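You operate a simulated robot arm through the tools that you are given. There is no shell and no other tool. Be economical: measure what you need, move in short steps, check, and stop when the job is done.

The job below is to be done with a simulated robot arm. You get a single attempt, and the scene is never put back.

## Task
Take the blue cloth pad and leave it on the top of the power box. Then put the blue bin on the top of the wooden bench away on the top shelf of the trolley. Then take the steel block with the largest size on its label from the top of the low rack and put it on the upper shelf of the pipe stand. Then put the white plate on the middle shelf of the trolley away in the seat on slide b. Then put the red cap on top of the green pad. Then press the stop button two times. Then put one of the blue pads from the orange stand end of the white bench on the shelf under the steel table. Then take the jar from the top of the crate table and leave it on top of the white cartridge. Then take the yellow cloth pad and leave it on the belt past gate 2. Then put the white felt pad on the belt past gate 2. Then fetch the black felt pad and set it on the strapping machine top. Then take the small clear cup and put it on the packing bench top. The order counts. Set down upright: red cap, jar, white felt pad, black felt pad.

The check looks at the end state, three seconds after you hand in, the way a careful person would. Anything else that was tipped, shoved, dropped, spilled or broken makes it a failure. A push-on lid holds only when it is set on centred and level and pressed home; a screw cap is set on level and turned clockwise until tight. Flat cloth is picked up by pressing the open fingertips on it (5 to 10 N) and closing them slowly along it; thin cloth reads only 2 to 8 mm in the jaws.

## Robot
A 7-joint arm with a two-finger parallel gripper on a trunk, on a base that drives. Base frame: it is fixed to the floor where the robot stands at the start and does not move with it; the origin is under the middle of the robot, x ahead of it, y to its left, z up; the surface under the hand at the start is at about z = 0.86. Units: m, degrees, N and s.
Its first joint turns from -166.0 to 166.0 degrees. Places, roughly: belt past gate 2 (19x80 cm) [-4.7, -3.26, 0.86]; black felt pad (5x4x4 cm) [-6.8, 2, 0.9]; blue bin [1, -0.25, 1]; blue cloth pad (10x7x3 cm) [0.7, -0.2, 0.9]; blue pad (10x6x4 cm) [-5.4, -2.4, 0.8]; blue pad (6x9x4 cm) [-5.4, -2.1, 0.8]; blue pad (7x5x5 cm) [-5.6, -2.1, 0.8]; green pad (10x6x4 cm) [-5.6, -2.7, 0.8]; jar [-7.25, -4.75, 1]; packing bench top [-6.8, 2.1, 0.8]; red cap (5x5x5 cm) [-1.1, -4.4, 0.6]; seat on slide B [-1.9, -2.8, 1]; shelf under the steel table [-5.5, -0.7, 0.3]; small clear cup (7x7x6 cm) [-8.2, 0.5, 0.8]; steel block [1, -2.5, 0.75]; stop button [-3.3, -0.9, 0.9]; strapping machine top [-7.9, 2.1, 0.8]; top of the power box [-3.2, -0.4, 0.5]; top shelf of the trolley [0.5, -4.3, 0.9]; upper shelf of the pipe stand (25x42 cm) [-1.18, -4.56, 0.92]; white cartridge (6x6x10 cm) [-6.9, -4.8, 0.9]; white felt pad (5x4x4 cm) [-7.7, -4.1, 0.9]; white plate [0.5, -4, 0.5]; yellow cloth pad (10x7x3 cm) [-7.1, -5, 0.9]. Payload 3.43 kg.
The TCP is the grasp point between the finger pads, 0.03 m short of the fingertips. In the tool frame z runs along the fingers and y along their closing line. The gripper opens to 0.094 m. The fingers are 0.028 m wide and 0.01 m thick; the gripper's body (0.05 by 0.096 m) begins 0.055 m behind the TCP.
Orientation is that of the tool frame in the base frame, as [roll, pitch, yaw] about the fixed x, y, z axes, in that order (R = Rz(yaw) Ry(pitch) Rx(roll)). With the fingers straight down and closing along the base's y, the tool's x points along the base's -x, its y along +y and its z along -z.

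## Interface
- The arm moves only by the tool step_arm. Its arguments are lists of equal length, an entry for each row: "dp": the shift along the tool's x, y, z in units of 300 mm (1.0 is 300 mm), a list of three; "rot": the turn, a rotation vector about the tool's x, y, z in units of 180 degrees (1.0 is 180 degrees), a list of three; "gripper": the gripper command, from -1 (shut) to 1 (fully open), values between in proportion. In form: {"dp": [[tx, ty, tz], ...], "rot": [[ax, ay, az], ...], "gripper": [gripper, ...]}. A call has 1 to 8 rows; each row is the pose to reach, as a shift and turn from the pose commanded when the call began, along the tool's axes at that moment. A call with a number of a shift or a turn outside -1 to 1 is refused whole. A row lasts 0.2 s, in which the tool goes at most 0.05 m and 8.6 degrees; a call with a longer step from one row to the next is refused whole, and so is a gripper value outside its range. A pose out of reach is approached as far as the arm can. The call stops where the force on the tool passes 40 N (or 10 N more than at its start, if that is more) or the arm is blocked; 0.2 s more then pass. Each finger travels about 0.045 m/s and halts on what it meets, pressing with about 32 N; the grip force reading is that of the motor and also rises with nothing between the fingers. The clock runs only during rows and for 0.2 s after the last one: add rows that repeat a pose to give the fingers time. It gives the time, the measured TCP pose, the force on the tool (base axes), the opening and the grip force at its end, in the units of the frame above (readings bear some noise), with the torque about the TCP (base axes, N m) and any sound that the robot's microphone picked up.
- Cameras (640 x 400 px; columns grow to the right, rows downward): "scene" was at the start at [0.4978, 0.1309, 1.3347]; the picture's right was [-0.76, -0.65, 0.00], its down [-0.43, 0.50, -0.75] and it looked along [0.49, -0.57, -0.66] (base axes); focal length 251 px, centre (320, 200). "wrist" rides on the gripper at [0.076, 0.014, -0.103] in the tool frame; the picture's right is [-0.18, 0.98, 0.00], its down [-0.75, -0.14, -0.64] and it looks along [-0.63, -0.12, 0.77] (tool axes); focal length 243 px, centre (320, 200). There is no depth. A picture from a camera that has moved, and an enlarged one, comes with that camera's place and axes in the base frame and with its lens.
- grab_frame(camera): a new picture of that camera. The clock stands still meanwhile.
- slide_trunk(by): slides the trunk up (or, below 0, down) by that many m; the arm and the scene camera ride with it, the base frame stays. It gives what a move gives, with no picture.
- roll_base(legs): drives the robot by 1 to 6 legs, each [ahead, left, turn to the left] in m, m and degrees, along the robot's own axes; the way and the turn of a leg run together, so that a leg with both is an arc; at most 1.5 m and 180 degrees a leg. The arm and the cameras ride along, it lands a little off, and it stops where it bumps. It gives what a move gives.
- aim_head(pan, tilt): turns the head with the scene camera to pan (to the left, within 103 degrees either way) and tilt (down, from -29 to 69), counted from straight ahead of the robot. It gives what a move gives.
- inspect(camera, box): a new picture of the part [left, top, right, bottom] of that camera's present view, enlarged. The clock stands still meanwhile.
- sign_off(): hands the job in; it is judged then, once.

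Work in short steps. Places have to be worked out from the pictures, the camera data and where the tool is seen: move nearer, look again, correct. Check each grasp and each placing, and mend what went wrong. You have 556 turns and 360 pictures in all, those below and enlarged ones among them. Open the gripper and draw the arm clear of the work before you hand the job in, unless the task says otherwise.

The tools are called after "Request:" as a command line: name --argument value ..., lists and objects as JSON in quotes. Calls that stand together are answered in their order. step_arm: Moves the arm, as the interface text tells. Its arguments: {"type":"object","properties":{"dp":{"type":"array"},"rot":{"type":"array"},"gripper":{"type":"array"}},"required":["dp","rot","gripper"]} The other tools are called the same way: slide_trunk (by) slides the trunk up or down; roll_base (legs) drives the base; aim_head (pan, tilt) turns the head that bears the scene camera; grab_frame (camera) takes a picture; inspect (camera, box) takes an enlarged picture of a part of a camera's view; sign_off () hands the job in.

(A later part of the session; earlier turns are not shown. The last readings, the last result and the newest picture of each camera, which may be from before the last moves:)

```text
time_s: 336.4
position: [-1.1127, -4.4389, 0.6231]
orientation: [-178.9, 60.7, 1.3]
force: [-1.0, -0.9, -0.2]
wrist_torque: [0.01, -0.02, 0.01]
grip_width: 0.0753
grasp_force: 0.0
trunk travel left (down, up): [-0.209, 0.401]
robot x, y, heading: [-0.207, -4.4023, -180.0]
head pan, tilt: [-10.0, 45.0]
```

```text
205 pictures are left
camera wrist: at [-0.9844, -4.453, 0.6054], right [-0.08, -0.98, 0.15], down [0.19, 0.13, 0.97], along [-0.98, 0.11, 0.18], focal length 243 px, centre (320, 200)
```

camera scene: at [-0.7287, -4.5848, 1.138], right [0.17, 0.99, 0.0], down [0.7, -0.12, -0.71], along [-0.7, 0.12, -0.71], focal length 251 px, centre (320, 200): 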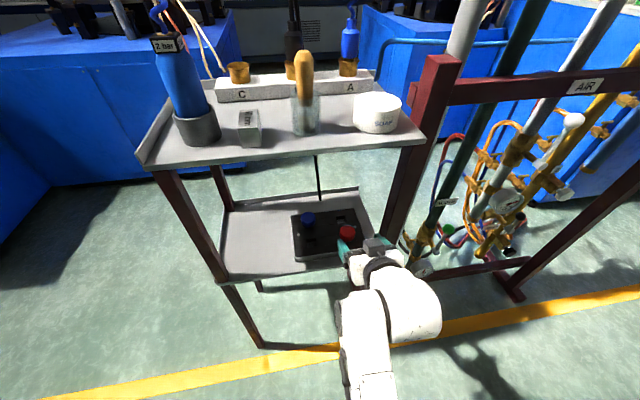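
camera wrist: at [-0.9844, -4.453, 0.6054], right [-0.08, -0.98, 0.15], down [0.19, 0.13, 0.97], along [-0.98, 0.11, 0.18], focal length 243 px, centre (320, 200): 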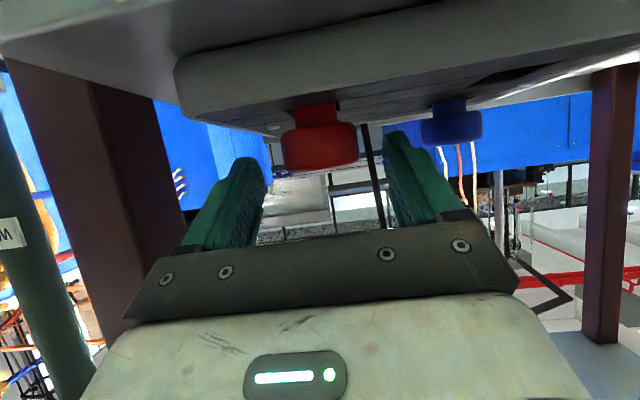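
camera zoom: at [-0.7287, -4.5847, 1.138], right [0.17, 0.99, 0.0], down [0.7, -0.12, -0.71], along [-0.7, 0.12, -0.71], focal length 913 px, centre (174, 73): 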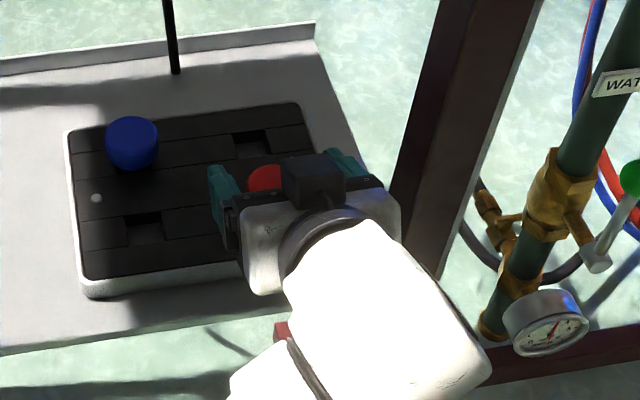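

The fingers straddle the cap but grip only its upper part. I'll lower 8 mm and then close.

Request:
step_arm --dp '[[0.023, 0, 0.013], [0.023, 0, 0.013], [0.023, 0, 0.013], [0.023, 0, 0.013], [0.023, 0, 0.013], [0.023, 0, 0.013], [0.023, 0, 0.013]]' --rot '[[0, 0, 0], [0, 0, 0], [0, 0, 0], [0, 0, 0], [0, 0, 0], [0, 0, 0], [0, 0, 0]]' --gripper '[0.6, 0.4, 0.2, 0, -0.2, -0.4, -0.4]'

Request:
grab_frame --camera "wrist"

```text
time_s: 338.0
position: [-1.1124, -4.4403, 0.6144]
orientation: [-178.9, 60.8, 1.3]
force: [0.3, 0.7, 0.1]
wrist_torque: [0.04, 0.02, 0.0]
grip_width: 0.0383
grasp_force: 32.5
trunk travel left (down, up): [-0.209, 0.401]
robot x, y, heading: [-0.206, -4.4066, -179.7]
head pan, tilt: [-10.0, 45.0]
```

```text
204 pictures are left
camera wrist: at [-0.9843, -4.4533, 0.5974], right [-0.08, -0.98, 0.15], down [0.19, 0.13, 0.97], along [-0.98, 0.11, 0.18], focal length 243 px, centre (320, 200)
```

wrist: 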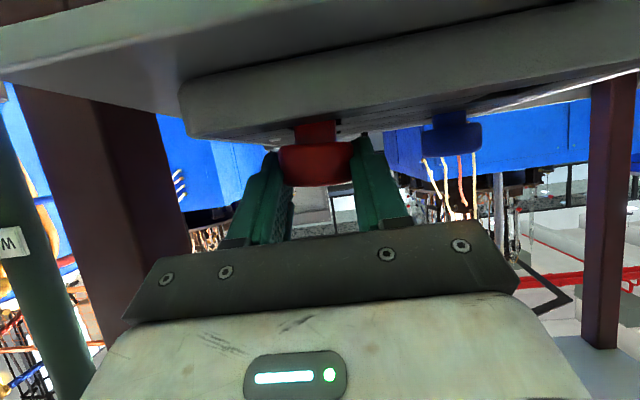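

The cap is gripped (38 mm). I'll lift 6 cm vertically, slowly.

Request:
step_arm --dp '[[-0.03, 0, -0.016], [-0.06, 0, -0.033], [-0.09, 0, -0.05], [-0.12, 0, -0.066], [-0.15, 0, -0.083], [-0.175, 0, -0.097], [-0.175, 0, -0.097]]' --rot '[[0, 0, 0], [0, 0, 0], [0, 0, 0], [0, 0, 0], [0, 0, 0], [0, 0, 0], [0, 0, 0]]' --gripper '[-0.4, -0.4, -0.4, -0.4, -0.4, -0.4, -0.4]'

Request:
grab_frame --camera "wrist"

Request:
inspect --camera "scene" --box '[290, 160, 430, 290]'

```text
time_s: 339.6
position: [-1.1124, -4.4398, 0.6751]
orientation: [-178.9, 60.8, 1.4]
force: [0.1, -0.9, -0.3]
wrist_torque: [0.03, 0.01, -0.01]
grip_width: 0.0381
grasp_force: 32.1
trunk travel left (down, up): [-0.209, 0.401]
robot x, y, heading: [-0.2073, -4.4016, -179.8]
head pan, tilt: [-10.0, 45.0]
```

```text
203 pictures are left
camera wrist: at [-0.9847, -4.4534, 0.6581], right [-0.08, -0.98, 0.15], down [0.19, 0.13, 0.97], along [-0.98, 0.11, 0.18], focal length 243 px, centre (320, 200)
```

wrist: 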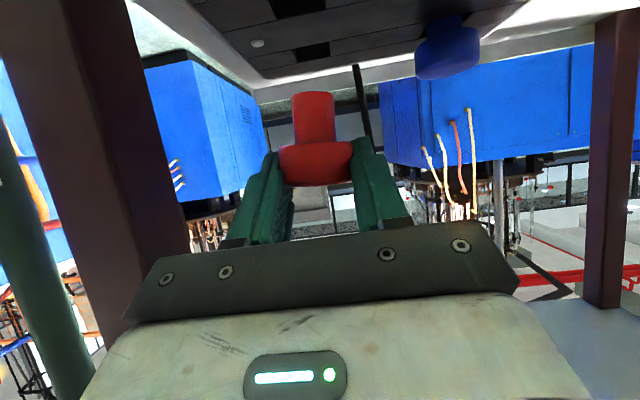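

```text
3.08 times, centred on (360, 225) of scene
camera zoom: at [-0.7287, -4.5847, 1.138], right [0.17, 0.99, 0.0], down [0.7, -0.12, -0.71], along [-0.7, 0.12, -0.71], focal length 773 px, centre (197, 123)
```

zoom: 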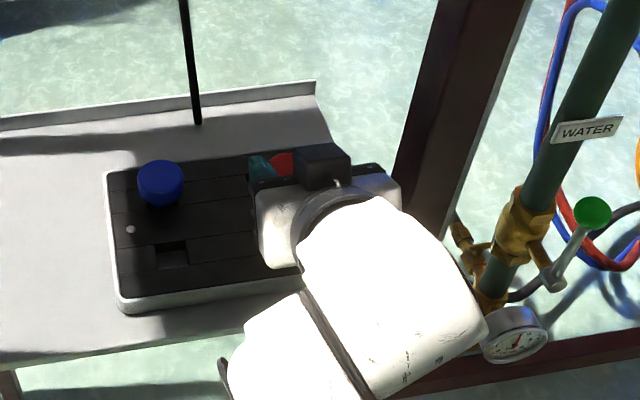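

The cap came free: a head with a stem below, about 5 cm tall. I'll draw it out into the aisle.

Request:
step_arm --dp '[[0.08, 0, -0.14], [0.16, 0, -0.28], [0.24, 0, -0.42], [0.32, 0, -0.56], [0.36, 0, -0.64]]' --rot '[[0, 0, 0], [0, 0, 0], [0, 0, 0], [0, 0, 0], [0, 0, 0]]' --gripper '[-0.4, -0.4, -0.4, -0.4, -0.4]'

Request:
slide_trunk --by 0.35

Request:
aim_head --pan 60 --tilt 15

Request:
grab_frame --camera "scene"

```text
time_s: 340.8
position: [-0.891, -4.4396, 0.6718]
orientation: [-179.0, 60.8, 1.4]
force: [-0.6, -0.3, -0.5]
wrist_torque: [0.02, 0.02, 0.0]
grip_width: 0.0382
grasp_force: 32.4
trunk travel left (down, up): [-0.209, 0.401]
robot x, y, heading: [-0.2077, -4.4002, -179.8]
head pan, tilt: [-10.0, 45.0]
```

```text
time_s: 344.2
position: [-0.8932, -4.4382, 1.0221]
orientation: [-178.9, 60.8, 1.3]
force: [0.1, 0.1, 0.6]
wrist_torque: [-0.02, 0.01, 0.0]
grip_width: 0.038
grasp_force: 31.9
trunk travel left (down, up): [-0.559, 0.051]
robot x, y, heading: [-0.2048, -4.3996, -179.8]
head pan, tilt: [-10.0, 45.0]
```

```text
time_s: 345.6
position: [-0.8925, -4.4406, 1.0226]
orientation: [-178.8, 60.8, 1.3]
force: [-0.2, -0.3, -0.5]
wrist_torque: [-0.05, 0.01, -0.02]
grip_width: 0.0379
grasp_force: 32.5
trunk travel left (down, up): [-0.559, 0.051]
robot x, y, heading: [-0.2075, -4.3989, -179.8]
head pan, tilt: [60.0, 15.0]
```

```text
201 pictures are left
camera scene: at [-0.6951, -4.6796, 1.5348], right [-0.87, 0.5, 0.0], down [0.13, 0.22, -0.97], along [-0.48, -0.84, -0.26], focal length 251 px, centre (320, 200)
```

scene: 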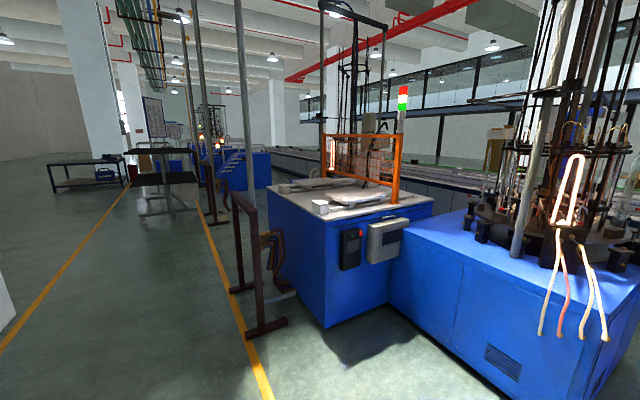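

The white bench lies beyond the conveyor, so I'll take the known northern route: strafe back up the aisle, then drive along y≈0.55 toward -x.

Request:
roll_base --legs '[[-0.1, -1.5, 0], [0, -1.5, 0], [0, -1.5, 0], [0, -0.45, 0]]'

Request:
aim_head --pan 0 --tilt 15

Request:
grab_frame --camera "scene"

```text
refused: leg 1 is longer than a leg can be; nothing moved
```

```text
time_s: 346.9
position: [-0.8921, -4.4399, 1.0226]
orientation: [-178.9, 60.9, 1.4]
force: [-0.2, -0.2, -0.2]
wrist_torque: [-0.03, -0.04, -0.01]
grip_width: 0.038
grasp_force: 32.5
trunk travel left (down, up): [-0.559, 0.051]
robot x, y, heading: [-0.2051, -4.4014, -179.8]
head pan, tilt: [0.0, 15.0]
```

```text
200 pictures are left
camera scene: at [-0.742, -4.599, 1.5348], right [0.0, 1.0, 0.0], down [0.26, 0.0, -0.97], along [-0.97, 0.0, -0.26], focal length 251 px, centre (320, 200)
```

scene: 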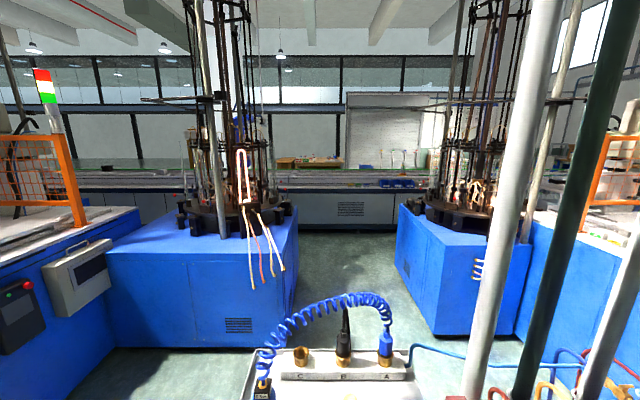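

Request:
roll_base --legs '[[-0.1, -1.45, 0], [0, -1.45, 0], [0, -1.45, 0], [0, -0.6, 0]]'

Request:
grab_frame --camera "scene"

```text
time_s: 370.7
position: [-0.7983, 0.5049, 1.0237]
orientation: [-178.9, 60.7, 1.5]
force: [0.0, -0.1, 0.4]
wrist_torque: [-0.01, 0.02, 0.03]
grip_width: 0.0393
grasp_force: 31.9
trunk travel left (down, up): [-0.559, 0.051]
robot x, y, heading: [-0.1141, 0.5449, -179.6]
head pan, tilt: [0.0, 15.0]
```

```text
199 pictures are left
camera scene: at [-0.6482, 0.347, 1.5348], right [-0.01, 1.0, 0.0], down [0.26, 0.0, -0.97], along [-0.97, -0.01, -0.26], focal length 251 px, centre (320, 200)
```

scene: 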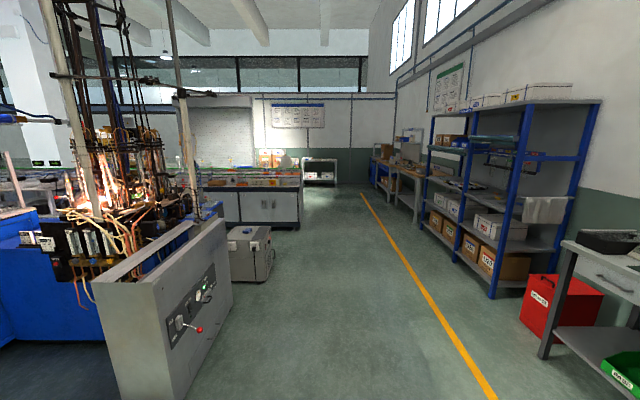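

Request:
roll_base --legs '[[1.5, 0, 0], [1.5, 0, 0], [1.5, 0, 0]]'

Request:
aim_head --pan 40 --tilt 20

Request:
grab_frame --camera "scene"

```text
time_s: 392.2
position: [-5.2955, 0.4286, 1.0222]
orientation: [-178.8, 60.9, 2.2]
force: [0.4, 0.3, -0.1]
wrist_torque: [-0.03, 0.01, -0.01]
grip_width: 0.0393
grasp_force: 30.8
trunk travel left (down, up): [-0.559, 0.051]
robot x, y, heading: [-4.6107, 0.4766, -178.9]
head pan, tilt: [0.0, 15.0]
```

```text
time_s: 393.3
position: [-5.2938, 0.427, 1.0226]
orientation: [-178.9, 60.8, 2.1]
force: [0.1, 0.6, -0.5]
wrist_torque: [0.02, 0.02, -0.01]
grip_width: 0.0396
grasp_force: 31.6
trunk travel left (down, up): [-0.559, 0.051]
robot x, y, heading: [-4.6115, 0.4732, -179.1]
head pan, tilt: [40.0, 20.0]
```

```text
198 pictures are left
camera scene: at [-5.1198, 0.2114, 1.5267], right [-0.66, 0.76, 0.0], down [0.26, 0.22, -0.94], along [-0.71, -0.62, -0.34], focal length 251 px, centre (320, 200)
```

scene: 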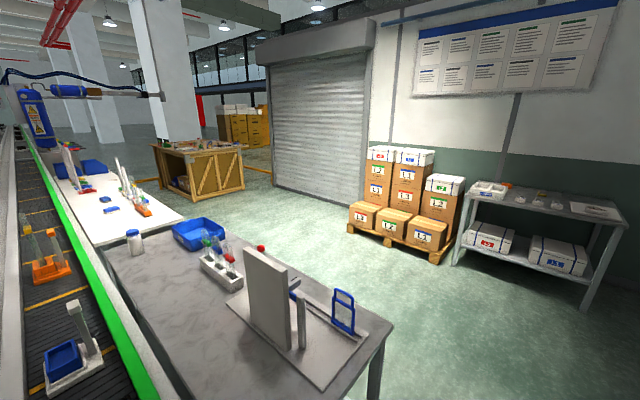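

The steel table and white bench stand along the conveyor's far side. I'll drive to x≈-6.7, turn around to face +x, and strafe down to the white bench.

Request:
roll_base --legs '[[1.1, 0, 0], [1.0, -0.1, 0], [0, 0, 90], [0, 0, 89]]'

Request:
aim_head --pan -60 --tilt 25

Request:
grab_frame --camera "scene"

```text
time_s: 411.3
position: [-6.0399, 0.5627, 1.0221]
orientation: [-179.0, 60.8, -179.6]
force: [0.1, 0.6, -0.2]
wrist_torque: [0.01, -0.01, -0.03]
grip_width: 0.0394
grasp_force: 31.8
trunk travel left (down, up): [-0.559, 0.051]
robot x, y, heading: [-6.7257, 0.5357, -1.0]
head pan, tilt: [40.0, 20.0]
```

```text
time_s: 413.1
position: [-6.0399, 0.5643, 1.0223]
orientation: [-178.9, 60.8, -179.7]
force: [0.3, 0.6, 0.1]
wrist_torque: [0.0, 0.0, -0.02]
grip_width: 0.0395
grasp_force: 32.2
trunk travel left (down, up): [-0.559, 0.051]
robot x, y, heading: [-6.7224, 0.536, -0.6]
head pan, tilt: [-60.0, 25.0]
```

```text
197 pictures are left
camera scene: at [-6.2347, 0.6449, 1.5186], right [-0.87, -0.49, 0.0], down [-0.21, 0.37, -0.91], along [0.44, -0.79, -0.42], focal length 251 px, centre (320, 200)
```

scene: 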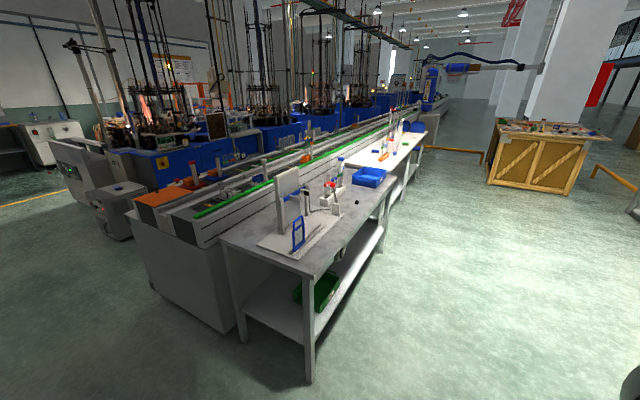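

Request:
roll_base --legs '[[0, -1.5, 0], [0, -1.45, 0.5]]'

Request:
aim_head --pan -10 --tilt 35

Request:
grab_frame --camera "scene"

```text
time_s: 427.2
position: [-6.0877, -2.3628, 1.022]
orientation: [-178.9, 60.8, -179.6]
force: [0.2, 0.9, -0.9]
wrist_torque: [0.03, 0.02, -0.01]
grip_width: 0.0392
grasp_force: 32.5
trunk travel left (down, up): [-0.559, 0.051]
robot x, y, heading: [-6.7766, -2.3909, -0.3]
head pan, tilt: [-60.0, 25.0]
```

```text
time_s: 428.4
position: [-6.0889, -2.3646, 1.0217]
orientation: [-178.9, 60.8, -179.5]
force: [-0.6, 0.9, -0.6]
wrist_torque: [-0.01, 0.04, 0.02]
grip_width: 0.0396
grasp_force: 31.9
trunk travel left (down, up): [-0.559, 0.051]
robot x, y, heading: [-6.7707, -2.3883, -0.6]
head pan, tilt: [-10.0, 35.0]
```

```text
196 pictures are left
camera scene: at [-6.242, -2.2181, 1.5028], right [-0.18, -0.98, 0.0], down [-0.56, 0.11, -0.82], along [0.81, -0.15, -0.57], focal length 251 px, centre (320, 200)
```

scene: 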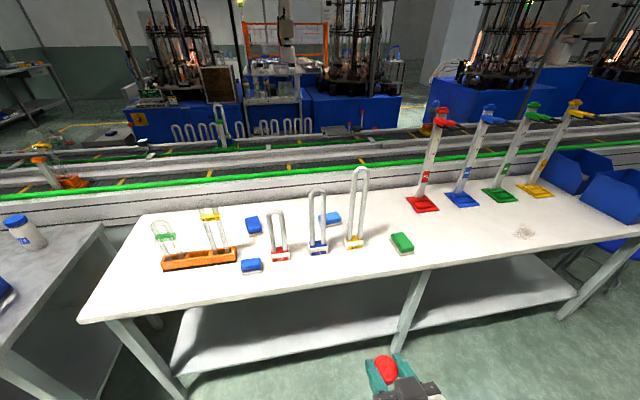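

The green pad is at about (-5.607, -2.655). I'll drive in to face it and look closely.

Request:
roll_base --legs '[[0.34, -0.29, 0.5]]'

Request:
aim_head --pan -20 --tilt 50

Request:
grab_frame --camera "scene"

```text
time_s: 431.1
position: [-5.7448, -2.6469, 1.0236]
orientation: [-178.9, 60.8, -178.9]
force: [-0.4, 0.1, -0.4]
wrist_torque: [0.0, -0.02, -0.02]
grip_width: 0.0392
grasp_force: 32.5
trunk travel left (down, up): [-0.559, 0.051]
robot x, y, heading: [-6.4266, -2.6827, 0.1]
head pan, tilt: [-10.0, 35.0]
```

```text
time_s: 431.9
position: [-5.7438, -2.6489, 1.0217]
orientation: [-178.9, 60.8, -178.8]
force: [-0.6, -0.1, -0.9]
wrist_torque: [-0.01, 0.0, -0.04]
grip_width: 0.0393
grasp_force: 31.8
trunk travel left (down, up): [-0.559, 0.051]
robot x, y, heading: [-6.4267, -2.6855, 0.0]
head pan, tilt: [-20.0, 50.0]
```

```text
195 pictures are left
camera scene: at [-5.9135, -2.5158, 1.4811], right [-0.34, -0.94, 0.0], down [-0.72, 0.26, -0.64], along [0.6, -0.22, -0.77], focal length 251 px, centre (320, 200)
```

scene: 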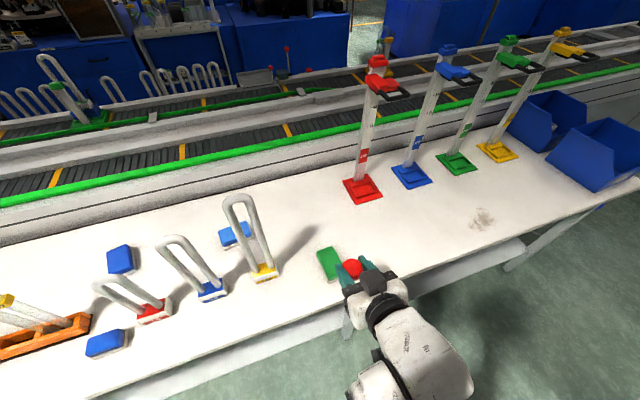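

Request:
inspect --camera "scene" --box '[290, 220, 410, 310]'

Request:
grab_frame --camera "wrist"

```text
4.44 times, centred on (350, 265) of scene
camera zoom: at [-5.9135, -2.5158, 1.4811], right [-0.34, -0.94, 0.0], down [-0.72, 0.26, -0.64], along [0.6, -0.22, -0.77], focal length 1116 px, centre (187, -89)
```

zoom: 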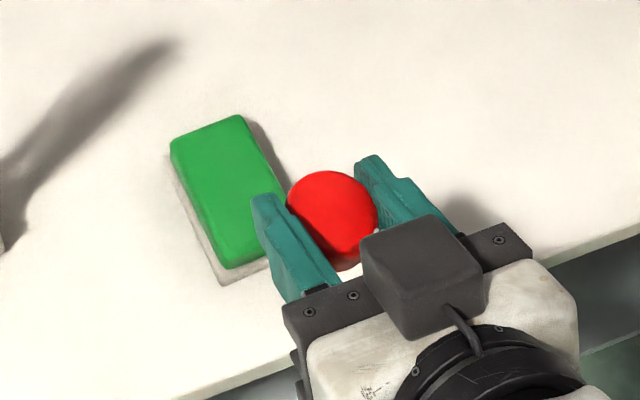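

```text
193 pictures are left
camera wrist: at [-5.8698, -2.6345, 1.0053], right [0.09, 0.98, 0.15], down [-0.19, -0.13, 0.97], along [0.98, -0.11, 0.18], focal length 243 px, centre (320, 200)
```

wrist: 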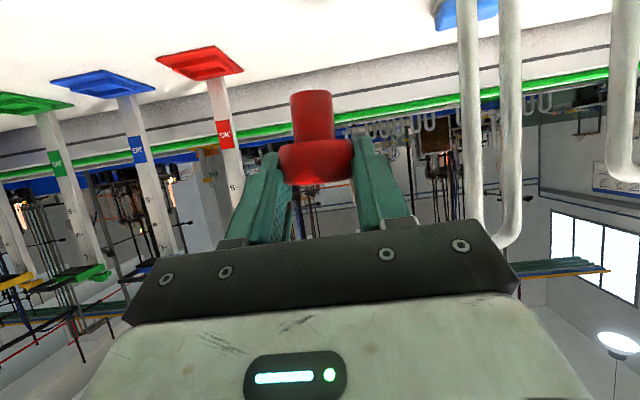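

The green pad's centre is about (-5.62, -2.654), long axis along x. I'll bring the cap above it to z≈0.91 and check from the side.

Request:
step_arm --dp '[[0.02, -0.01, 0.1], [0.05, -0.02, 0.2], [0.08, -0.027, 0.32], [0.11, -0.027, 0.42], [0.139, -0.027, 0.516], [0.139, -0.027, 0.516]]' --rot '[[0, 0, 0], [0, 0, 0], [0, 0, 0], [0, 0, 0], [0, 0, 0], [0, 0, 0]]' --gripper '[-0.4, -0.4, -0.4, -0.4, -0.4, -0.4]'

Request:
grab_frame --camera "wrist"

Request:
inspect --camera "scene" --box '[290, 220, 410, 310]'

```text
time_s: 433.3
position: [-5.6282, -2.6565, 0.9088]
orientation: [-179.0, 60.8, -178.9]
force: [-0.2, 0.0, -0.6]
wrist_torque: [0.0, -0.03, 0.02]
grip_width: 0.0395
grasp_force: 31.6
trunk travel left (down, up): [-0.559, 0.051]
robot x, y, heading: [-6.4285, -2.6831, -0.1]
head pan, tilt: [-20.0, 50.0]
```

```text
192 pictures are left
camera wrist: at [-5.7546, -2.6431, 0.8924], right [0.09, 0.98, 0.15], down [-0.19, -0.13, 0.97], along [0.98, -0.11, 0.18], focal length 243 px, centre (320, 200)
```

wrist: 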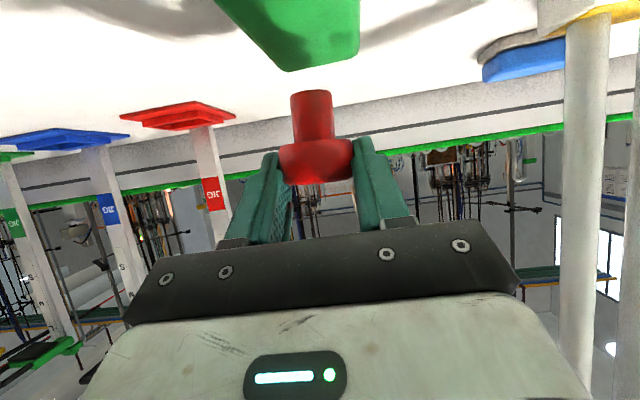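

```text
4.44 times, centred on (350, 265) of scene
camera zoom: at [-5.9134, -2.5159, 1.481], right [-0.34, -0.94, 0.0], down [-0.72, 0.26, -0.64], along [0.6, -0.22, -0.77], focal length 1116 px, centre (187, -89)
```

zoom: 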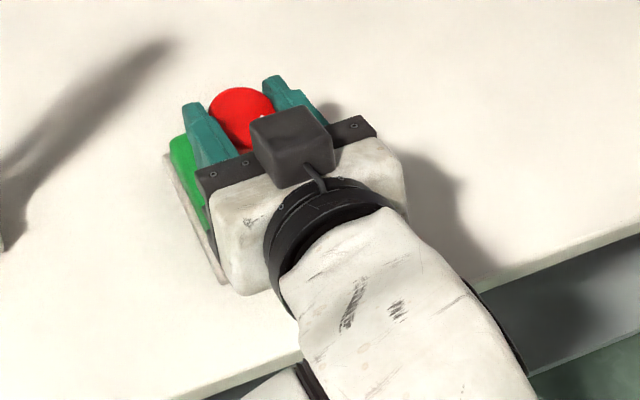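

Both views average to centred. I'll lower gently to contact.

Request:
step_arm --dp '[[0.03, 0, 0.016], [0.055, 0, 0.031], [0.075, 0, 0.042], [0.09, 0, 0.05], [0.1, 0, 0.056], [0.11, 0, 0.0615], [0.12, 0, 0.067], [0.13, 0, 0.0725]]' --rot '[[0, 0, 0], [0, 0, 0], [0, 0, 0], [0, 0, 0], [0, 0, 0], [0, 0, 0], [0, 0, 0], [0, 0, 0]]' --gripper '[-0.4, -0.4, -0.4, -0.4, -0.4, -0.4, -0.4, -0.4]'

Request:
grab_frame --camera "wrist"

```text
time_s: 435.1
position: [-5.6281, -2.6572, 0.8725]
orientation: [-178.9, 61.6, -178.8]
force: [-2.9, 1.0, 39.7]
wrist_torque: [-0.08, -0.27, -0.01]
grip_width: 0.0399
grasp_force: 32.2
trunk travel left (down, up): [-0.559, 0.051]
robot x, y, heading: [-6.4288, -2.6805, 0.1]
head pan, tilt: [-20.0, 50.0]
```

```text
190 pictures are left
camera wrist: at [-5.7537, -2.6441, 0.8536], right [0.08, 0.98, 0.15], down [-0.21, -0.13, 0.97], along [0.97, -0.11, 0.19], focal length 243 px, centre (320, 200)
```

wrist: 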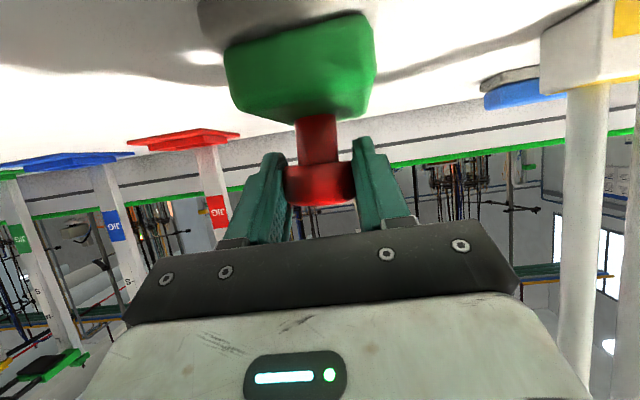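

Firm contact. I'll ease off a few mm and open the fingers.

Request:
step_arm --dp '[[-0.01, 0, -0.0055], [-0.017, 0, -0.0095], [-0.017, 0, -0.0095], [-0.017, 0, -0.0095], [-0.017, 0, -0.0095]]' --rot '[[0, 0, 0], [0, 0, 0], [0, 0, 0], [0, 0, 0], [0, 0, 0]]' --gripper '[-0.4, -0.3, -0.1, 0.1, 0.3]'

Request:
grab_frame --camera "wrist"

```text
time_s: 436.3
position: [-5.6307, -2.6562, 0.8692]
orientation: [-179.0, 60.6, -178.9]
force: [0.3, 0.1, 0.0]
wrist_torque: [0.01, 0.0, 0.01]
grip_width: 0.0611
grasp_force: 0.1
trunk travel left (down, up): [-0.559, 0.051]
robot x, y, heading: [-6.4288, -2.685, -0.2]
head pan, tilt: [-20.0, 50.0]
```

```text
189 pictures are left
camera wrist: at [-5.7561, -2.6429, 0.8536], right [0.09, 0.98, 0.15], down [-0.19, -0.13, 0.97], along [0.98, -0.11, 0.17], focal length 243 px, centre (320, 200)
```

wrist: 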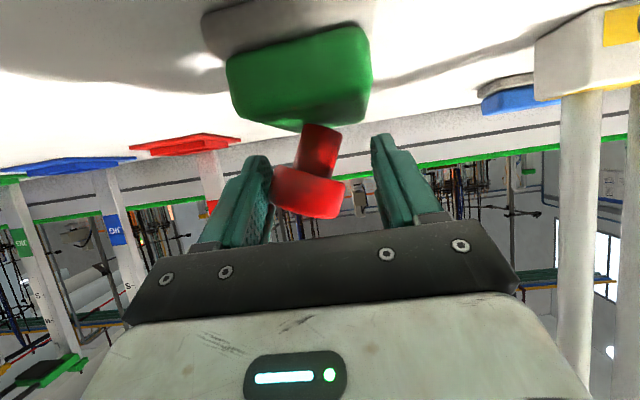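

The cap is leaning onto the left finger. I'll re-close to straighten it, lift slightly, and set it down again with less pressure and better centring.

Request:
step_arm --dp '[[0, 0, 0], [0, 0, 0], [0, 0, 0], [0, 0, 0], [0, 0, 0]]' --rot '[[0, 0, 0], [0, 0, 0], [0, 0, 0], [0, 0, 0], [0, 0, 0]]' --gripper '[0.1, -0.1, -0.3, -0.4, -0.4]'

Request:
grab_frame --camera "wrist"

```text
time_s: 437.5
position: [-5.6296, -2.6585, 0.8726]
orientation: [-178.9, 60.8, -178.9]
force: [0.5, 0.6, -0.8]
wrist_torque: [-0.03, -0.01, 0.01]
grip_width: 0.0408
grasp_force: 32.0
trunk travel left (down, up): [-0.559, 0.051]
robot x, y, heading: [-6.4262, -2.6835, 0.3]
head pan, tilt: [-20.0, 50.0]
```

```text
188 pictures are left
camera wrist: at [-5.755, -2.6439, 0.8549], right [0.09, 0.98, 0.15], down [-0.19, -0.13, 0.97], along [0.98, -0.11, 0.18], focal length 243 px, centre (320, 200)
```

wrist: 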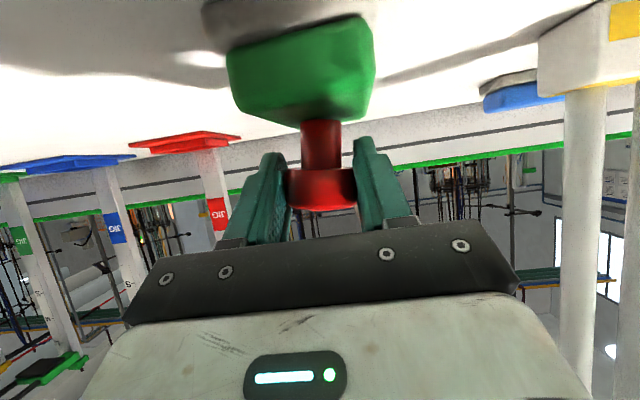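

Straight again. The soft pad dents under the off-centre stem, so I'll lift 12 mm, shift 10 mm toward the pad's centre and come down lightly.

Request:
step_arm --dp '[[-0.02, 0, -0.011], [-0.035, 0, -0.0195], [-0.035, -0.033, -0.0195], [-0.02, -0.033, -0.011], [-0.01, -0.033, -0.0055], [-0.005, -0.033, -0.003], [-0.002, -0.033, -0.001], [-0.002, -0.033, -0.001]]' --rot '[[0, 0, 0], [0, 0, 0], [0, 0, 0], [0, 0, 0], [0, 0, 0], [0, 0, 0], [0, 0, 0], [0, 0, 0]]' --gripper '[-0.4, -0.4, -0.4, -0.4, -0.4, -0.4, -0.4, -0.4]'

Request:
grab_frame --camera "wrist"

```text
time_s: 439.3
position: [-5.6294, -2.6673, 0.8725]
orientation: [-178.9, 60.7, -178.8]
force: [-0.2, 0.3, 0.6]
wrist_torque: [0.01, 0.03, 0.02]
grip_width: 0.0405
grasp_force: 31.9
trunk travel left (down, up): [-0.559, 0.051]
robot x, y, heading: [-6.4282, -2.6838, -0.2]
head pan, tilt: [-20.0, 50.0]
```

```text
187 pictures are left
camera wrist: at [-5.755, -2.6537, 0.8553], right [0.09, 0.98, 0.15], down [-0.19, -0.13, 0.97], along [0.98, -0.11, 0.18], focal length 243 px, centre (320, 200)
```

wrist: 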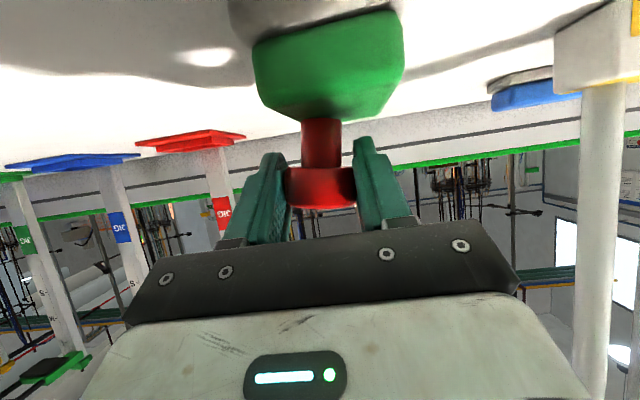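

Centred now. I'll lower in 1 mm steps until light contact.

Request:
step_arm --dp '[[0.003, 0, 0.0016], [0.006, 0, 0.0032], [0.009, 0, 0.0048], [0.009, 0, 0.0048]]' --rot '[[0, 0, 0], [0, 0, 0], [0, 0, 0], [0, 0, 0]]' --gripper '[-0.4, -0.4, -0.4, -0.4]'

```text
time_s: 440.3
position: [-5.627, -2.6682, 0.8712]
orientation: [-178.9, 61.1, -178.8]
force: [0.4, -0.4, 13.7]
wrist_torque: [-0.13, -0.12, 0.02]
grip_width: 0.0407
grasp_force: 31.8
trunk travel left (down, up): [-0.559, 0.051]
robot x, y, heading: [-6.4275, -2.6849, 0.1]
head pan, tilt: [-20.0, 50.0]
```

Request:
step_arm --dp '[[-0.003, 0, -0.0016], [-0.005, 0, -0.0027], [-0.005, 0, -0.0027], [-0.005, 0, -0.0027], [-0.005, 0, -0.0027], [-0.005, 0, -0.0027]]' --rot '[[0, 0, 0], [0, 0, 0], [0, 0, 0], [0, 0, 0], [0, 0, 0], [0, 0, 0]]' --gripper '[-0.4, -0.1, -0.06, 0.0, 0.1, 0.15]'

Request:
grab_frame --camera "wrist"

```text
time_s: 441.7
position: [-5.6293, -2.6667, 0.8714]
orientation: [-179.0, 60.5, -178.9]
force: [-0.3, -0.1, 0.0]
wrist_torque: [0.01, -0.01, -0.05]
grip_width: 0.054
grasp_force: 0.1
trunk travel left (down, up): [-0.559, 0.051]
robot x, y, heading: [-6.4287, -2.6872, 0.2]
head pan, tilt: [-20.0, 50.0]
```

```text
186 pictures are left
camera wrist: at [-5.7554, -2.653, 0.8536], right [0.09, 0.98, 0.15], down [-0.19, -0.13, 0.97], along [0.98, -0.11, 0.18], focal length 243 px, centre (320, 200)
```

wrist: 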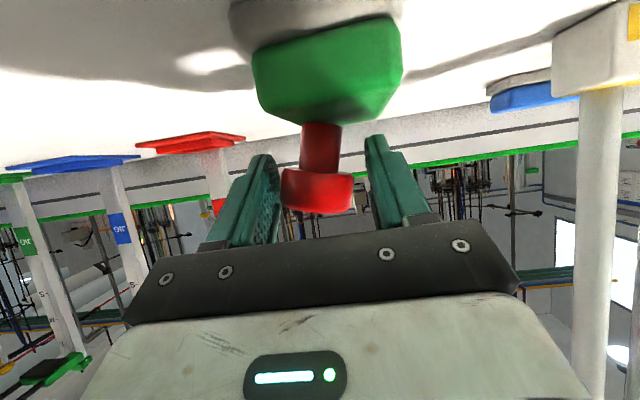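

It's nearly upright. I'll open a bit more and see whether it stays.

Request:
step_arm --dp '[[0, 0, 0], [0, 0, 0], [0, 0, 0], [0, 0, 0]]' --rot '[[0, 0, 0], [0, 0, 0], [0, 0, 0], [0, 0, 0]]' --gripper '[0.2, 0.25, 0.25, 0.25]'

Request:
grab_frame --camera "wrist"

Request:
inspect --camera "scene" --box '[290, 220, 410, 310]'

```text
time_s: 442.7
position: [-5.6289, -2.6672, 0.8711]
orientation: [-179.0, 60.8, -178.9]
force: [0.3, -0.1, 0.2]
wrist_torque: [0.02, 0.01, -0.02]
grip_width: 0.059
grasp_force: 0.1
trunk travel left (down, up): [-0.559, 0.051]
robot x, y, heading: [-6.4277, -2.6843, -0.2]
head pan, tilt: [-20.0, 50.0]
```

```text
185 pictures are left
camera wrist: at [-5.7551, -2.6534, 0.8541], right [0.09, 0.98, 0.15], down [-0.19, -0.13, 0.97], along [0.98, -0.11, 0.18], focal length 243 px, centre (320, 200)
```

wrist: 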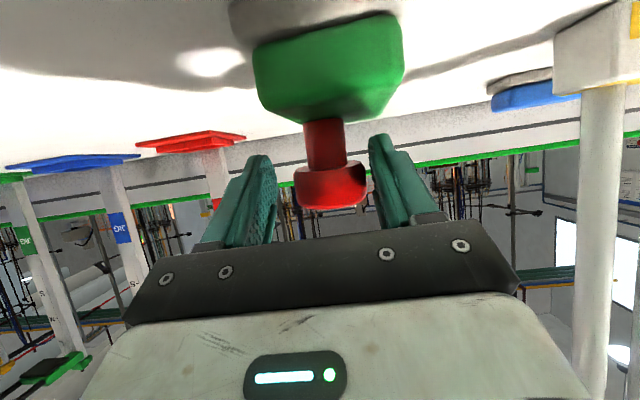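

```text
4.44 times, centred on (350, 265) of scene
camera zoom: at [-5.9135, -2.5159, 1.4811], right [-0.34, -0.94, 0.0], down [-0.72, 0.26, -0.64], along [0.6, -0.22, -0.77], focal length 1116 px, centre (187, -89)
```

zoom: 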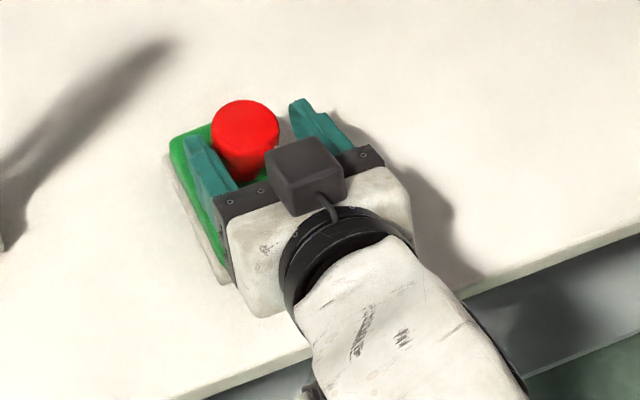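

It's rocking gently on the soft pad. I'll let it settle.

Request:
step_arm --dp '[[0, 0, 0], [0, 0, 0], [0, 0, 0], [0, 0, 0], [0, 0, 0], [0, 0, 0], [0, 0, 0], [0, 0, 0]]' --rot '[[0, 0, 0], [0, 0, 0], [0, 0, 0], [0, 0, 0], [0, 0, 0], [0, 0, 0], [0, 0, 0], [0, 0, 0]]' --gripper '[0.25, 0.25, 0.25, 0.25, 0.25, 0.25, 0.25, 0.25]'

Request:
grab_frame --camera "wrist"

```text
time_s: 444.5
position: [-5.6288, -2.667, 0.871]
orientation: [-178.8, 60.8, -178.9]
force: [-0.7, -0.4, 0.4]
wrist_torque: [0.0, 0.0, 0.0]
grip_width: 0.0589
grasp_force: 0.0
trunk travel left (down, up): [-0.559, 0.051]
robot x, y, heading: [-6.4305, -2.6832, -0.2]
head pan, tilt: [-20.0, 50.0]
```

```text
183 pictures are left
camera wrist: at [-5.7551, -2.6534, 0.8541], right [0.09, 0.98, 0.15], down [-0.19, -0.13, 0.97], along [0.98, -0.11, 0.18], focal length 243 px, centre (320, 200)
```

wrist: 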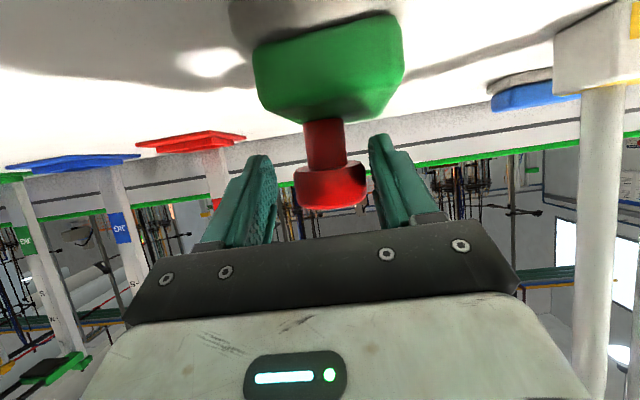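

Stable and free of the fingers. I'll open wider and withdraw backwards along the tool axis.

Request:
step_arm --dp '[[0, 0, 0], [0, 0, 0], [0, 0, -0.04], [0, 0, -0.1], [0, 0, -0.2], [0, 0, -0.35], [-0.1, 0, -0.5], [-0.2, 0, -0.6]]' --rot '[[0, 0, 0], [0, 0, 0], [0, 0, 0], [0, 0, 0], [0, 0, 0], [0, 0, 0], [0, 0, 0], [0, 0, 0]]' --gripper '[0.5, 0.8, 0.8, 0.8, 0.8, 0.8, 0.8, 0.8]'

Request:
inspect --camera "scene" --box '[270, 190, 430, 310]'

```text
refused: row 7 steps farther than a row can; nothing moved
```

```text
3.33 times, centred on (350, 250) of scene
camera zoom: at [-5.9135, -2.5159, 1.4811], right [-0.34, -0.94, 0.0], down [-0.72, 0.26, -0.64], along [0.6, -0.22, -0.77], focal length 837 px, centre (220, 33)
```

zoom: 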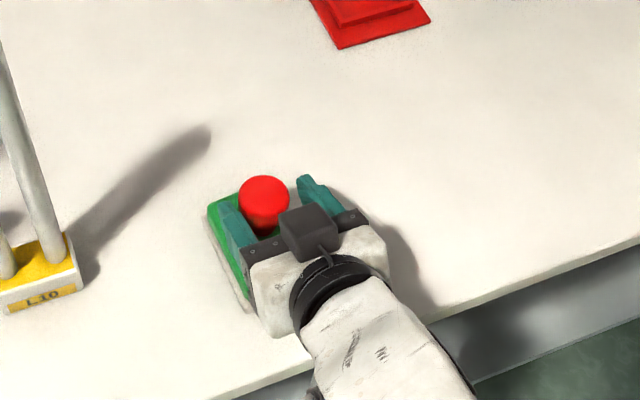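

Request:
step_arm --dp '[[0, 0, 0], [0, 0, 0], [0, 0, -0.04], [0, 0, -0.1], [0, 0, -0.2], [0, 0, -0.32], [-0.05, 0, -0.45], [-0.1, 0, -0.58]]' --rot '[[0, 0, 0], [0, 0, 0], [0, 0, 0], [0, 0, 0], [0, 0, 0], [0, 0, 0], [0, 0, 0], [0, 0, 0]]' --gripper '[0.5, 0.8, 0.8, 0.8, 0.8, 0.8, 0.8, 0.8]'

Request:
inspect --camera "scene" --box '[270, 190, 430, 310]'

Request:
grab_frame --camera "wrist"

```text
time_s: 446.3
position: [-5.7667, -2.6666, 0.982]
orientation: [-178.9, 60.8, -178.8]
force: [-0.3, -0.1, 0.0]
wrist_torque: [0.01, -0.02, -0.02]
grip_width: 0.0846
grasp_force: 0.2
trunk travel left (down, up): [-0.559, 0.051]
robot x, y, heading: [-6.4287, -2.684, -0.1]
head pan, tilt: [-20.0, 50.0]
```

```text
3.33 times, centred on (350, 250) of scene
camera zoom: at [-5.9135, -2.5159, 1.481], right [-0.34, -0.94, 0.0], down [-0.72, 0.26, -0.64], along [0.6, -0.22, -0.77], focal length 837 px, centre (220, 33)
```

zoom: 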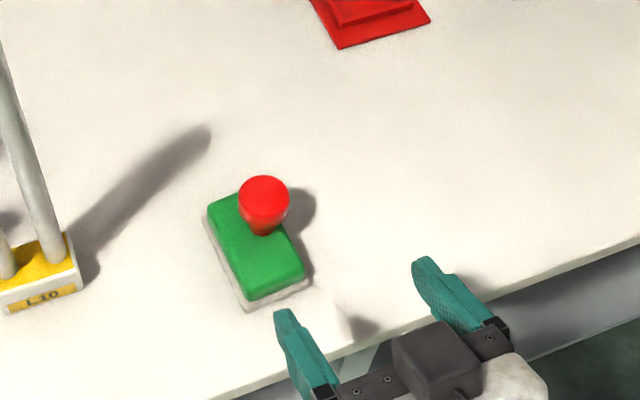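

```text
180 pictures are left
camera wrist: at [-5.8925, -2.6531, 0.9644], right [0.09, 0.98, 0.15], down [-0.19, -0.13, 0.97], along [0.98, -0.11, 0.18], focal length 243 px, centre (320, 200)
```

wrist: 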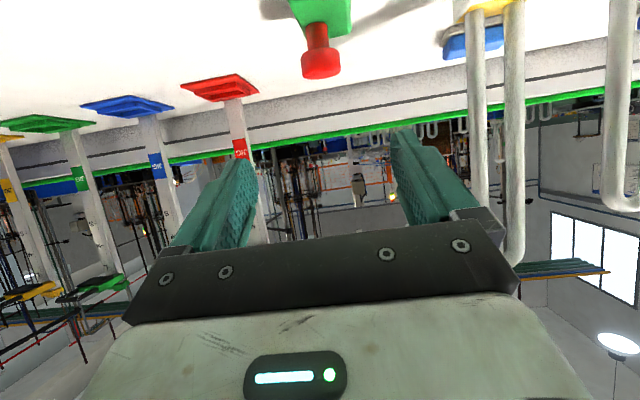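

Request:
inspect --camera "scene" --box '[310, 225, 360, 270]'

```text
8.89 times, centred on (335, 248) of scene
camera zoom: at [-5.9135, -2.5159, 1.481], right [-0.34, -0.94, 0.0], down [-0.72, 0.26, -0.64], along [0.6, -0.22, -0.77], focal length 2232 px, centre (187, -222)
```

zoom: 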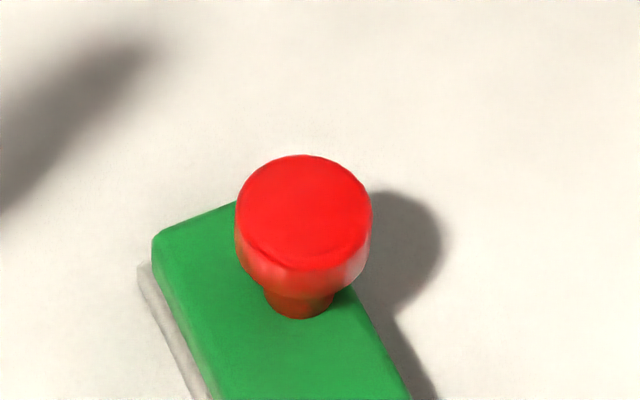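

The cap stands upright on the green pad. Now the stop button: I'll drive back around north and toward the machine's end near (-3.3, -0.9).

Request:
roll_base --legs '[[-0.35, 0, 0], [0, 1.5, 0], [0, 1.5, 0], [0, 0.25, 0], [1.4, 0, 0], [1.35, 0, 0]]'

Request:
aim_head --pan -60 --tilt 30

Request:
grab_frame --camera "scene"

```text
time_s: 477.1
position: [-3.3545, 0.6291, 0.9807]
orientation: [-179.0, 60.8, -178.0]
force: [-0.3, 1.1, -0.2]
wrist_torque: [-0.04, -0.03, 0.02]
grip_width: 0.0845
grasp_force: 0.1
trunk travel left (down, up): [-0.559, 0.051]
robot x, y, heading: [-4.0165, 0.5997, 0.5]
head pan, tilt: [-20.0, 50.0]
```

```text
time_s: 478.2
position: [-3.3562, 0.6289, 0.9811]
orientation: [-178.9, 60.9, -178.0]
force: [0.5, -0.2, 0.4]
wrist_torque: [-0.01, 0.02, 0.02]
grip_width: 0.0845
grasp_force: 0.0
trunk travel left (down, up): [-0.559, 0.051]
robot x, y, heading: [-4.0216, 0.6, 0.7]
head pan, tilt: [-60.0, 30.0]
```

```text
178 pictures are left
camera scene: at [-3.5319, 0.725, 1.5106], right [-0.86, -0.51, 0.0], down [-0.26, 0.43, -0.87], along [0.44, -0.74, -0.5], focal length 251 px, centre (320, 200)
```

scene: 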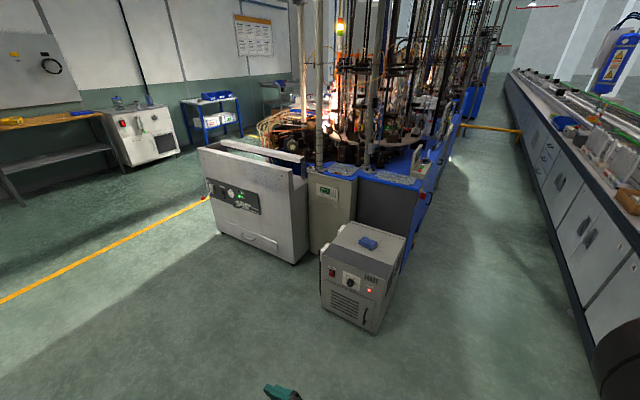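

Request:
inspect --camera "scene" --box '[370, 120, 470, 200]'

```text
5.00 times, centred on (420, 160) of scene
camera zoom: at [-3.5319, 0.725, 1.5106], right [-0.86, -0.51, 0.0], down [-0.26, 0.43, -0.87], along [0.44, -0.74, -0.5], focal length 1256 px, centre (-180, 400)
```

zoom: 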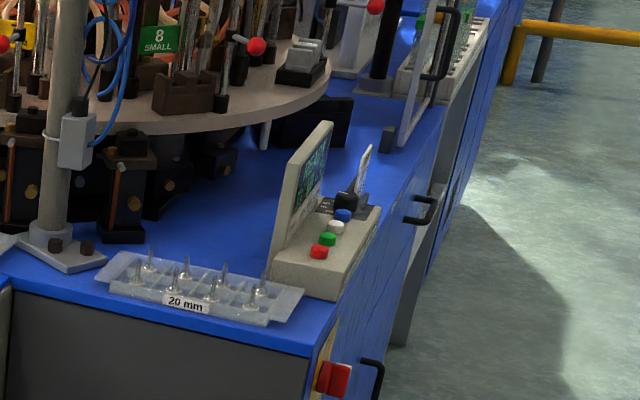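

There's a console with red, green, white and blue buttons. I'll retract a bit, strafe into the corridor beside it and read the labels.

Request:
step_arm --dp '[[0.08, 0, -0.14], [0.16, 0, -0.28], [0.24, 0, -0.43]]' --rot '[[0, 0, 0], [0, 0, 0], [0, 0, 0]]' --gripper '[0.3, -0.5, -1]'

Request:
roll_base --legs '[[0, -1.35, 0]]'

Request:
aim_head --pan -15 --tilt 35

Request:
grab_frame --camera "scene"

```text
refused: row 3 steps farther than a row can; nothing moved
```

```text
time_s: 484.9
position: [-3.3324, -0.7237, 0.9813]
orientation: [-178.9, 60.8, -177.7]
force: [-0.8, 0.1, -0.5]
wrist_torque: [0.04, -0.02, 0.0]
grip_width: 0.0847
grasp_force: 0.2
trunk travel left (down, up): [-0.559, 0.051]
robot x, y, heading: [-3.9876, -0.7562, 1.2]
head pan, tilt: [-60.0, 30.0]
```

```text
time_s: 486.1
position: [-3.3326, -0.7244, 0.9819]
orientation: [-178.8, 60.8, -177.7]
force: [-0.2, 0.1, 0.2]
wrist_torque: [0.0, -0.03, -0.02]
grip_width: 0.0845
grasp_force: 0.0
trunk travel left (down, up): [-0.559, 0.051]
robot x, y, heading: [-3.9961, -0.7545, 1.1]
head pan, tilt: [-15.0, 35.0]
```

```text
176 pictures are left
camera scene: at [-3.4703, -0.5729, 1.5028], right [-0.24, -0.97, 0.0], down [-0.56, 0.14, -0.82], along [0.8, -0.2, -0.57], focal length 251 px, centre (320, 200)
```

scene: 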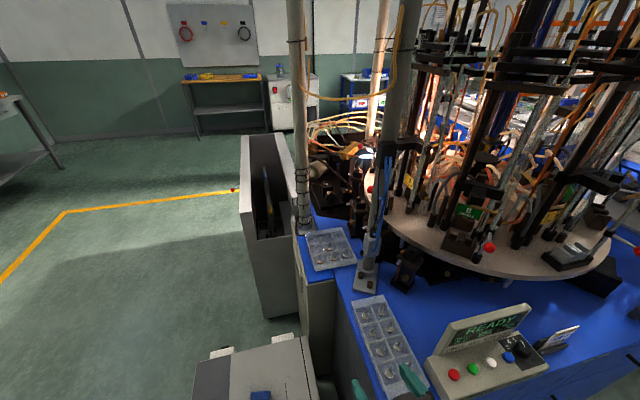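

No contact occurred, but the hand is close. I'll retract it now in proper steps.

Request:
step_arm --dp '[[0.07, 0, -0.13], [0.14, 0, -0.26], [0.21, 0, -0.39], [0.24, 0, -0.44]]' --rot '[[0, 0, 0], [0, 0, 0], [0, 0, 0], [0, 0, 0]]' --gripper '[0.5, 0, -0.5, -1]'

Request:
inspect --camera "scene" --box '[400, 290, 600, 400]'

```text
time_s: 487.3
position: [-3.4475, -0.7284, 1.002]
orientation: [-176.4, 66.3, -174.3]
force: [-0.3, 0.2, -0.5]
wrist_torque: [0.02, 0.02, 0.04]
grip_width: 0.0
grasp_force: 13.2
trunk travel left (down, up): [-0.559, 0.051]
robot x, y, heading: [-3.9958, -0.7535, 1.2]
head pan, tilt: [-15.0, 35.0]
stopped in row 4: the arm was blocked; the commanded pose is now the measured one
```

```text
3.20 times, centred on (500, 345) of scene
camera zoom: at [-3.4703, -0.5729, 1.5041], right [-0.24, -0.97, 0.0], down [-0.56, 0.14, -0.82], along [0.8, -0.2, -0.57], focal length 804 px, centre (-256, -264)
```

zoom: 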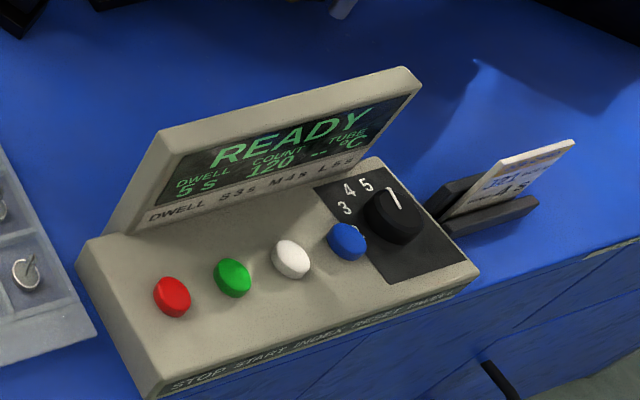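

The panel labels confirm red = STOP, at about (-3.318, -0.907, 0.88). I'll bring the hand back to vertical for pressing down on it.

Request:
step_arm --dp '[[0, 0, -0.05], [0, 0, -0.1], [0, 0, -0.1], [0, 0, -0.1], [0, 0, -0.1], [0, 0, -0.1], [0, 0, -0.1], [0, 0, -0.1]]' --rot '[[0, 0.046, 0], [0, 0.092, 0], [0, 0.138, 0], [0, 0.184, 0], [0, 0.23, 0], [0, 0.276, 0], [0, 0.322, 0], [0, 0.368, 0]]' --gripper '[-1, -1, -1, -1, -1, -1, -1, -1]'

Request:
grab_frame --camera "scene"

```text
time_s: 487.9
position: [-3.4844, -0.8229, 1.0046]
orientation: [-175.4, 52.8, 159.8]
force: [0.7, 0.3, -0.8]
wrist_torque: [0.0, 0.03, -0.01]
grip_width: 0.0
grasp_force: 31.8
out of reach, approached as far as the arm can: row 2
trunk travel left (down, up): [-0.559, 0.051]
robot x, y, heading: [-3.9927, -0.7546, 1.3]
head pan, tilt: [-15.0, 35.0]
stopped in row 2: the arm was blocked; the commanded pose is now the measured one
```

```text
174 pictures are left
camera scene: at [-3.4702, -0.5727, 1.5], right [-0.24, -0.97, 0.0], down [-0.56, 0.14, -0.82], along [0.8, -0.2, -0.57], focal length 251 px, centre (320, 200)
```

scene: 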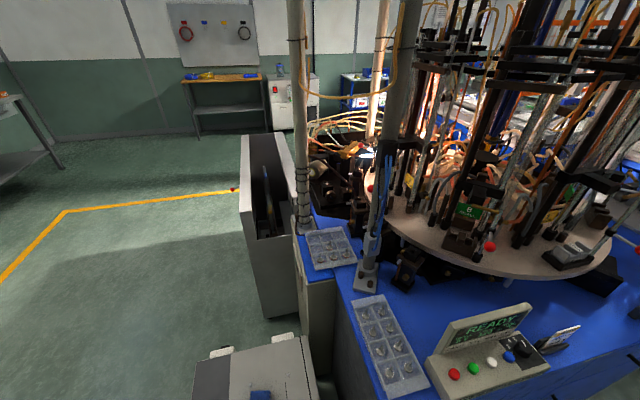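

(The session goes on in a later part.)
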